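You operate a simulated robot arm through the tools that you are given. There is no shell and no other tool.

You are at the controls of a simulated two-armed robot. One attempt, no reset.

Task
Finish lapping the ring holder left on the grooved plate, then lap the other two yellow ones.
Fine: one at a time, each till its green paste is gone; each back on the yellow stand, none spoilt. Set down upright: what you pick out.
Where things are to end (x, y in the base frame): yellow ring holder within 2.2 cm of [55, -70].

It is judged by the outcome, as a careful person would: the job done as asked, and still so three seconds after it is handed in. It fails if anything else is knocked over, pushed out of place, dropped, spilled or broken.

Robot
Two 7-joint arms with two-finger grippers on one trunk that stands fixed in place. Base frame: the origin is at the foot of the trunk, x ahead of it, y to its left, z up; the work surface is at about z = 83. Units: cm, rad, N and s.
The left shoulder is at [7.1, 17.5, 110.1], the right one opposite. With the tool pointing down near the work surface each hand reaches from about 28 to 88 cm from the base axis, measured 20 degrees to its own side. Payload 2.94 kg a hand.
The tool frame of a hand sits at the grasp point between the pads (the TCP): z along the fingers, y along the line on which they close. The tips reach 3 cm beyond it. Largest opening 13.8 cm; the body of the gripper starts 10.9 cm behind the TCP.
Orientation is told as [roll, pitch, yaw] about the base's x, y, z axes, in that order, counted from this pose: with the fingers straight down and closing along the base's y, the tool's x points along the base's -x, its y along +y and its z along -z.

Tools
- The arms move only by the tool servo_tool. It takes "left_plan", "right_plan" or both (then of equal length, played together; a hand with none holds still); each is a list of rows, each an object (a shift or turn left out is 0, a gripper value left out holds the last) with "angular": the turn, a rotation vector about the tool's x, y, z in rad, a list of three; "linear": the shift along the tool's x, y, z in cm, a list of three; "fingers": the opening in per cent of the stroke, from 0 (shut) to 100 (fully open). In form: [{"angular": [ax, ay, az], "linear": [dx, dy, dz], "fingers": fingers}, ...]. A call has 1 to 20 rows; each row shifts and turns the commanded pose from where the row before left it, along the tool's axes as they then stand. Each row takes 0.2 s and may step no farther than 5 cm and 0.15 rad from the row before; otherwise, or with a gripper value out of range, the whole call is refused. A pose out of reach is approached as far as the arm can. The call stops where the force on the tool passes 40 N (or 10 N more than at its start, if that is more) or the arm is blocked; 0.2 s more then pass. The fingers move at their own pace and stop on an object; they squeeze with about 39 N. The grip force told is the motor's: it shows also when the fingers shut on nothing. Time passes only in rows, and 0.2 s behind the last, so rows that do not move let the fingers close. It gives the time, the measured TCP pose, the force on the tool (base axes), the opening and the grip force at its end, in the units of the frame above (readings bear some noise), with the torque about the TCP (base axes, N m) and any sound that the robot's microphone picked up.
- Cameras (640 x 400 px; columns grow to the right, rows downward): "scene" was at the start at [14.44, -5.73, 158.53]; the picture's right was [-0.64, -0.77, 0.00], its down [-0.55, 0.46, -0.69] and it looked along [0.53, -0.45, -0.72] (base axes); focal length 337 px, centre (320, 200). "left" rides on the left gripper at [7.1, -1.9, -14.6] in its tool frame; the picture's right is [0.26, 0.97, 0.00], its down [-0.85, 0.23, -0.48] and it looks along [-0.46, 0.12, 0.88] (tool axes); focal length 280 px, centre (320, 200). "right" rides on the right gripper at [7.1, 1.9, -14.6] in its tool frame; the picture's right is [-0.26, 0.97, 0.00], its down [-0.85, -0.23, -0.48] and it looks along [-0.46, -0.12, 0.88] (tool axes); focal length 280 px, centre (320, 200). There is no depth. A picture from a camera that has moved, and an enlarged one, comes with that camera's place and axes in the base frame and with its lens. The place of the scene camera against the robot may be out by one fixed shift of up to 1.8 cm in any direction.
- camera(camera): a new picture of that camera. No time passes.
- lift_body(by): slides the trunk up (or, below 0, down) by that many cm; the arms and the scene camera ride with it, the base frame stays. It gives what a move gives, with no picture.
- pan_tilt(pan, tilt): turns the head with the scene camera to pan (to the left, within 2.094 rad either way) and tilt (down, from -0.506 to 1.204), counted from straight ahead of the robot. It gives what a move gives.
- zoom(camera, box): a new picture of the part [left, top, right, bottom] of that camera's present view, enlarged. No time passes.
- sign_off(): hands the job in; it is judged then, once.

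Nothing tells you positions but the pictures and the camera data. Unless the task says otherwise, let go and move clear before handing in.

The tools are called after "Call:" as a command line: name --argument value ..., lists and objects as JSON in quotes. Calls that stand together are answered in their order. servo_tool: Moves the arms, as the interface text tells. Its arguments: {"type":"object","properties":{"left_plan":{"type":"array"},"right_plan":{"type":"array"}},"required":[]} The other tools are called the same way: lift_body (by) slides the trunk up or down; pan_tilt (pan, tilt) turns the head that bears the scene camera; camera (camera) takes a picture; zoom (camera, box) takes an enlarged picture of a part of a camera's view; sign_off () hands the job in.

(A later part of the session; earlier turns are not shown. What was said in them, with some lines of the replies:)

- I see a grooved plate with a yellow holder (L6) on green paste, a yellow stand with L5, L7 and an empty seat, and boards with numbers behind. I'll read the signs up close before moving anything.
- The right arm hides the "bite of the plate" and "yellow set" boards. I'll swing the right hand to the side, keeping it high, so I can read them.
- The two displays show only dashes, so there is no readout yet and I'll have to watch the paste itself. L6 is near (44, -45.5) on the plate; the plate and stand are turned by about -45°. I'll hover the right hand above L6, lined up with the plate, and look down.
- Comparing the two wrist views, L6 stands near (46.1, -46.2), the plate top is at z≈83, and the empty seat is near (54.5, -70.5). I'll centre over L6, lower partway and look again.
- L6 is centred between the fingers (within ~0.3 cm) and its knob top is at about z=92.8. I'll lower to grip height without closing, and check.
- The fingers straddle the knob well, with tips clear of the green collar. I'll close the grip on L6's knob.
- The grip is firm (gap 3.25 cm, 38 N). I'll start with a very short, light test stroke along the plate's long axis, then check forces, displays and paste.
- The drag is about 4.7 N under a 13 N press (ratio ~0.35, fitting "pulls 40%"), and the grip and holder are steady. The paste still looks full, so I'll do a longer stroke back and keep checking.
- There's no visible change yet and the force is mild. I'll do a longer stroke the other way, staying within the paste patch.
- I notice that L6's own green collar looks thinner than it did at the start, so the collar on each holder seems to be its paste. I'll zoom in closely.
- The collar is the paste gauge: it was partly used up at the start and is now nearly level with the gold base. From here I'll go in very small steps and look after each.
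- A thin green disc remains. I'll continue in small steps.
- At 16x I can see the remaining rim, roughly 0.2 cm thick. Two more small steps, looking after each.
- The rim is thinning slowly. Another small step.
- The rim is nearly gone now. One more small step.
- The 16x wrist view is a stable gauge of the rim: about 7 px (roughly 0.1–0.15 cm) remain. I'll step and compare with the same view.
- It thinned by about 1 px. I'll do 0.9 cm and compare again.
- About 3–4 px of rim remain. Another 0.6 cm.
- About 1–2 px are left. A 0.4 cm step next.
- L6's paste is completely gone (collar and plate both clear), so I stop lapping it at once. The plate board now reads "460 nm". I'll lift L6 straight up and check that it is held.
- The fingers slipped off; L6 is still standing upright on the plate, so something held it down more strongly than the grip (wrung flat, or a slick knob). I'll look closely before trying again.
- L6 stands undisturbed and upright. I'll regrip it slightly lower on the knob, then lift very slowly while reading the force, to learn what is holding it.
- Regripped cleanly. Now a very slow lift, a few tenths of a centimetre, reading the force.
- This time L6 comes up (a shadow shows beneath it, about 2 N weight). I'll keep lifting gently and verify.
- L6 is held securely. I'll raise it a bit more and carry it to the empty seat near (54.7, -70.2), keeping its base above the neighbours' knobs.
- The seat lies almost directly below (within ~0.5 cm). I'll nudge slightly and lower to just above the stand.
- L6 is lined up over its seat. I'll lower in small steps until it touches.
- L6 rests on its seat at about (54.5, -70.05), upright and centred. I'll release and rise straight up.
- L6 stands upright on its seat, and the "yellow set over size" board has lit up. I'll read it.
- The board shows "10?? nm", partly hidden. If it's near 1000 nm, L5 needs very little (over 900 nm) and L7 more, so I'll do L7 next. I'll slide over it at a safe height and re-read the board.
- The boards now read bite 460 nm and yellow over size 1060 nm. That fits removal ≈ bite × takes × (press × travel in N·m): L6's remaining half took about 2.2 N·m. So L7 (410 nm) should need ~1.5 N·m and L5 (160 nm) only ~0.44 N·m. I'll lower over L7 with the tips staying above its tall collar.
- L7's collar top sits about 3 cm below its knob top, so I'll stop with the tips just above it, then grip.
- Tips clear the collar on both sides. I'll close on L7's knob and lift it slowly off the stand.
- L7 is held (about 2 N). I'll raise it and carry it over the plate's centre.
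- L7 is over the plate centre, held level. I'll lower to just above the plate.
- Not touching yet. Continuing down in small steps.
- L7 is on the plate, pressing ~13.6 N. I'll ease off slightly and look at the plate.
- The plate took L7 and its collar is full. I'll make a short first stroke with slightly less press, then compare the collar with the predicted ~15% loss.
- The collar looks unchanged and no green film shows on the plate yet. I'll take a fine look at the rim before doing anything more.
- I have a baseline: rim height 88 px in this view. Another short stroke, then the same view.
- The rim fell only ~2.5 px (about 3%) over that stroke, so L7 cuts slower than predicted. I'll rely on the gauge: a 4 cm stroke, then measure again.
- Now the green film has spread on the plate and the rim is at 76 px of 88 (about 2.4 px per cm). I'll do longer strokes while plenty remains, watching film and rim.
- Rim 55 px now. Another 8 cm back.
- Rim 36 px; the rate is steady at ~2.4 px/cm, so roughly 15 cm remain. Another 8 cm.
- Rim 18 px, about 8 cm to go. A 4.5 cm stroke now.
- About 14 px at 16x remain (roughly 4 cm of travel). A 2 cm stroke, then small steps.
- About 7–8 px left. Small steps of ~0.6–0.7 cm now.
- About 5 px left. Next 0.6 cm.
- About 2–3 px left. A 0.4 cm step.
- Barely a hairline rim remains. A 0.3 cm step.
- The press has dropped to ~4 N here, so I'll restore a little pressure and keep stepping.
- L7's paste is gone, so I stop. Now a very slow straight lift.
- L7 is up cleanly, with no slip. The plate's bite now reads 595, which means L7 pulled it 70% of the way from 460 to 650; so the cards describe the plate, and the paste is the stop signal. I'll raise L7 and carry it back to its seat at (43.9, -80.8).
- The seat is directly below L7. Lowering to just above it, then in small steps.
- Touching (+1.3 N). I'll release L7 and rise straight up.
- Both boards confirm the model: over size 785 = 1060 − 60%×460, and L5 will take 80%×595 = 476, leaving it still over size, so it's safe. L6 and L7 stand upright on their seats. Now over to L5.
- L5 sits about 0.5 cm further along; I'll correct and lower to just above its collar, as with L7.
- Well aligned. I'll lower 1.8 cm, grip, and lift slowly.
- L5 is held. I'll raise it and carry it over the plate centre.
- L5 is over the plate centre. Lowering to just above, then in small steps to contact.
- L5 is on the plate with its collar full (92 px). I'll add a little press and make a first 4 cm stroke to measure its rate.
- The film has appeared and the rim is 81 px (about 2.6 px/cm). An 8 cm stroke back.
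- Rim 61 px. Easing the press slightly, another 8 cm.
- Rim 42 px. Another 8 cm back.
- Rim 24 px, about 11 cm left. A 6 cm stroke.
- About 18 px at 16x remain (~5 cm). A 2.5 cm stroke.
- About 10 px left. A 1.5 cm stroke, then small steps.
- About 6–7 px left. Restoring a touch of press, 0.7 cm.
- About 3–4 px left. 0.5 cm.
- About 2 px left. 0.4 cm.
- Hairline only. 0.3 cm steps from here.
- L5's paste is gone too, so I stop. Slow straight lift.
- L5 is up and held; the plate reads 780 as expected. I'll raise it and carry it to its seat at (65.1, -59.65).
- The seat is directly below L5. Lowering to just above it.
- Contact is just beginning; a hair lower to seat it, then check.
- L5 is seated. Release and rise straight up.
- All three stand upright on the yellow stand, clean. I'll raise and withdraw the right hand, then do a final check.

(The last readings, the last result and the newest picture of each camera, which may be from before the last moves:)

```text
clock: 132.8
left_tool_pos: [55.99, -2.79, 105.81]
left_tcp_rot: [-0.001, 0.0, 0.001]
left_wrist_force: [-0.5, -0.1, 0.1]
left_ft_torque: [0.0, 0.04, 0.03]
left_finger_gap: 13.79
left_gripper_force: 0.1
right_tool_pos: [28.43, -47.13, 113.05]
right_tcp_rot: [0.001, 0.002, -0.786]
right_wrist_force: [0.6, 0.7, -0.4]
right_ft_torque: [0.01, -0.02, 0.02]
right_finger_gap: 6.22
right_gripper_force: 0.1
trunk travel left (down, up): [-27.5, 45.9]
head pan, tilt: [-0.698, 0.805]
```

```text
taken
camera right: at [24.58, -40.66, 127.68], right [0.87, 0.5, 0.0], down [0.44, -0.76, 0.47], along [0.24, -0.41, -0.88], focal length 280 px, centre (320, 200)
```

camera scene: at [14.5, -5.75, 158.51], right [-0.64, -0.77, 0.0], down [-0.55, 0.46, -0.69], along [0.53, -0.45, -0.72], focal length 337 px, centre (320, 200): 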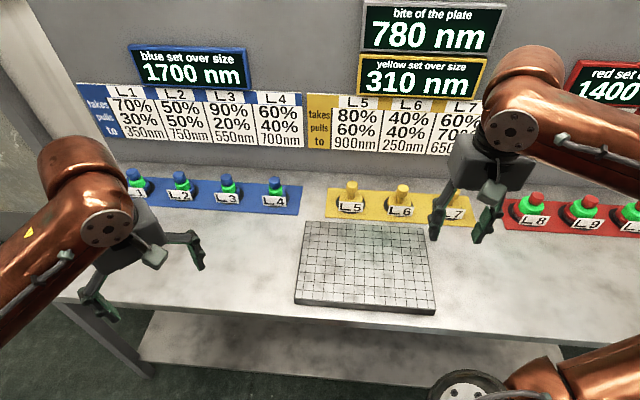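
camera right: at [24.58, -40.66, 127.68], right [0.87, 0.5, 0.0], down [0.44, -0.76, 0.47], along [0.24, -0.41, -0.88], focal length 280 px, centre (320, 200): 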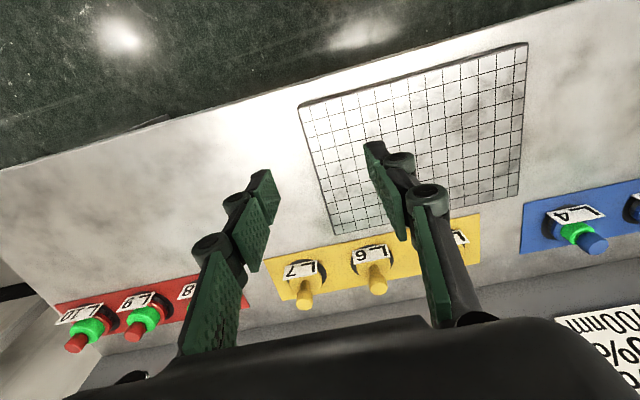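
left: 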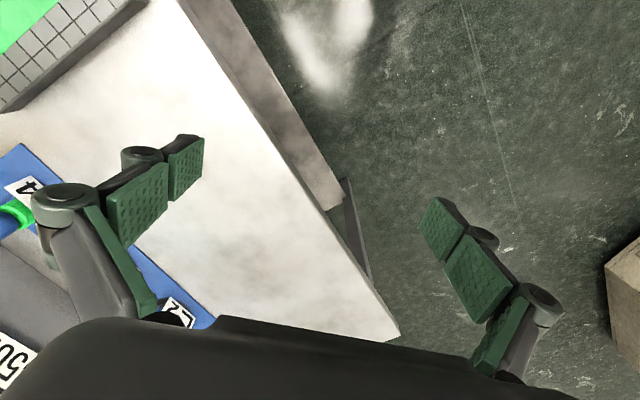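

Call:
zoom --camera "scene" --box '[320, 165, 480, 235]'

Call:
zoom --camera "right" --box '[250, 210, 490, 320]'

```text
4.00 times, centred on (400, 200) of scene
camera zoom: at [14.5, -5.75, 158.51], right [-0.64, -0.77, 0.0], down [-0.55, 0.46, -0.69], along [0.53, -0.45, -0.72], focal length 1349 px, centre (0, 200)
```

zoom: 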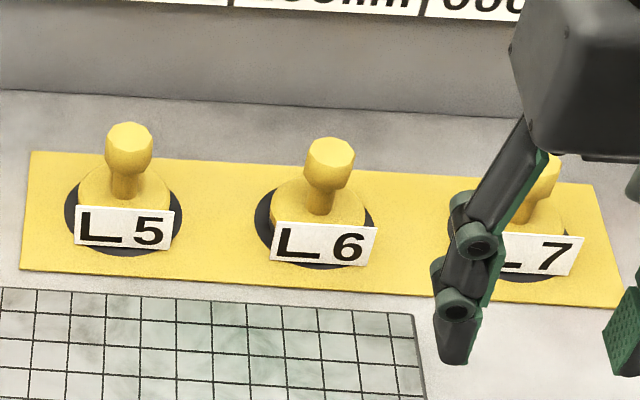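

```text
2.67 times, centred on (370, 265) of right
camera zoom: at [24.58, -40.66, 127.68], right [0.87, 0.5, 0.0], down [0.44, -0.76, 0.47], along [0.24, -0.41, -0.88], focal length 748 px, centre (187, 27)
```

zoom: 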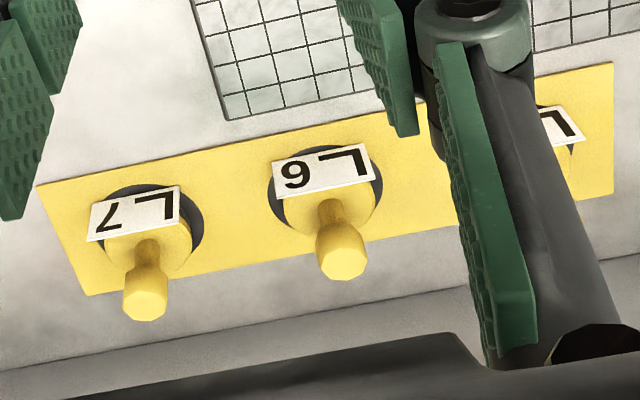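

L5, L6 and L7 all stand upright and free of green paste on their seats. L6 is at about (54.5, -70), and the yellow set still reads 310 nm over size, so none is spoilt. The plate, the other sets and the arms are clear, so I'm handing the job in.

Call:
sign_off

```text
The job is handed in.
```

All three yellow ring holders are lapped until their green paste was gone, and each is back upright on the yellow stand. I've handed the job in, but I have no verdict back yet.

- **L6:** I finished it first. It stands on the middle seat at about (54.5, -70.0), roughly 0.5 cm from [55, -70].
- **L7 and L5:** I lapped L7 next and L5 last, one at a time, and returned each to its own seat.
- **Over size:** The yellow board read 1060 nm after L6, 785 nm after L7 and 310 nm after L5. I saw no sign that any holder was over-lapped or spoilt.
- **One slip:** When I first lifted L6 off the plate, the fingers slid off its knob. It stayed upright where it was; I gripped it again lower down and lifted it slowly without trouble.

The blue and red sets and the plate were not touched or moved. The right hand is open and clear of the stand.
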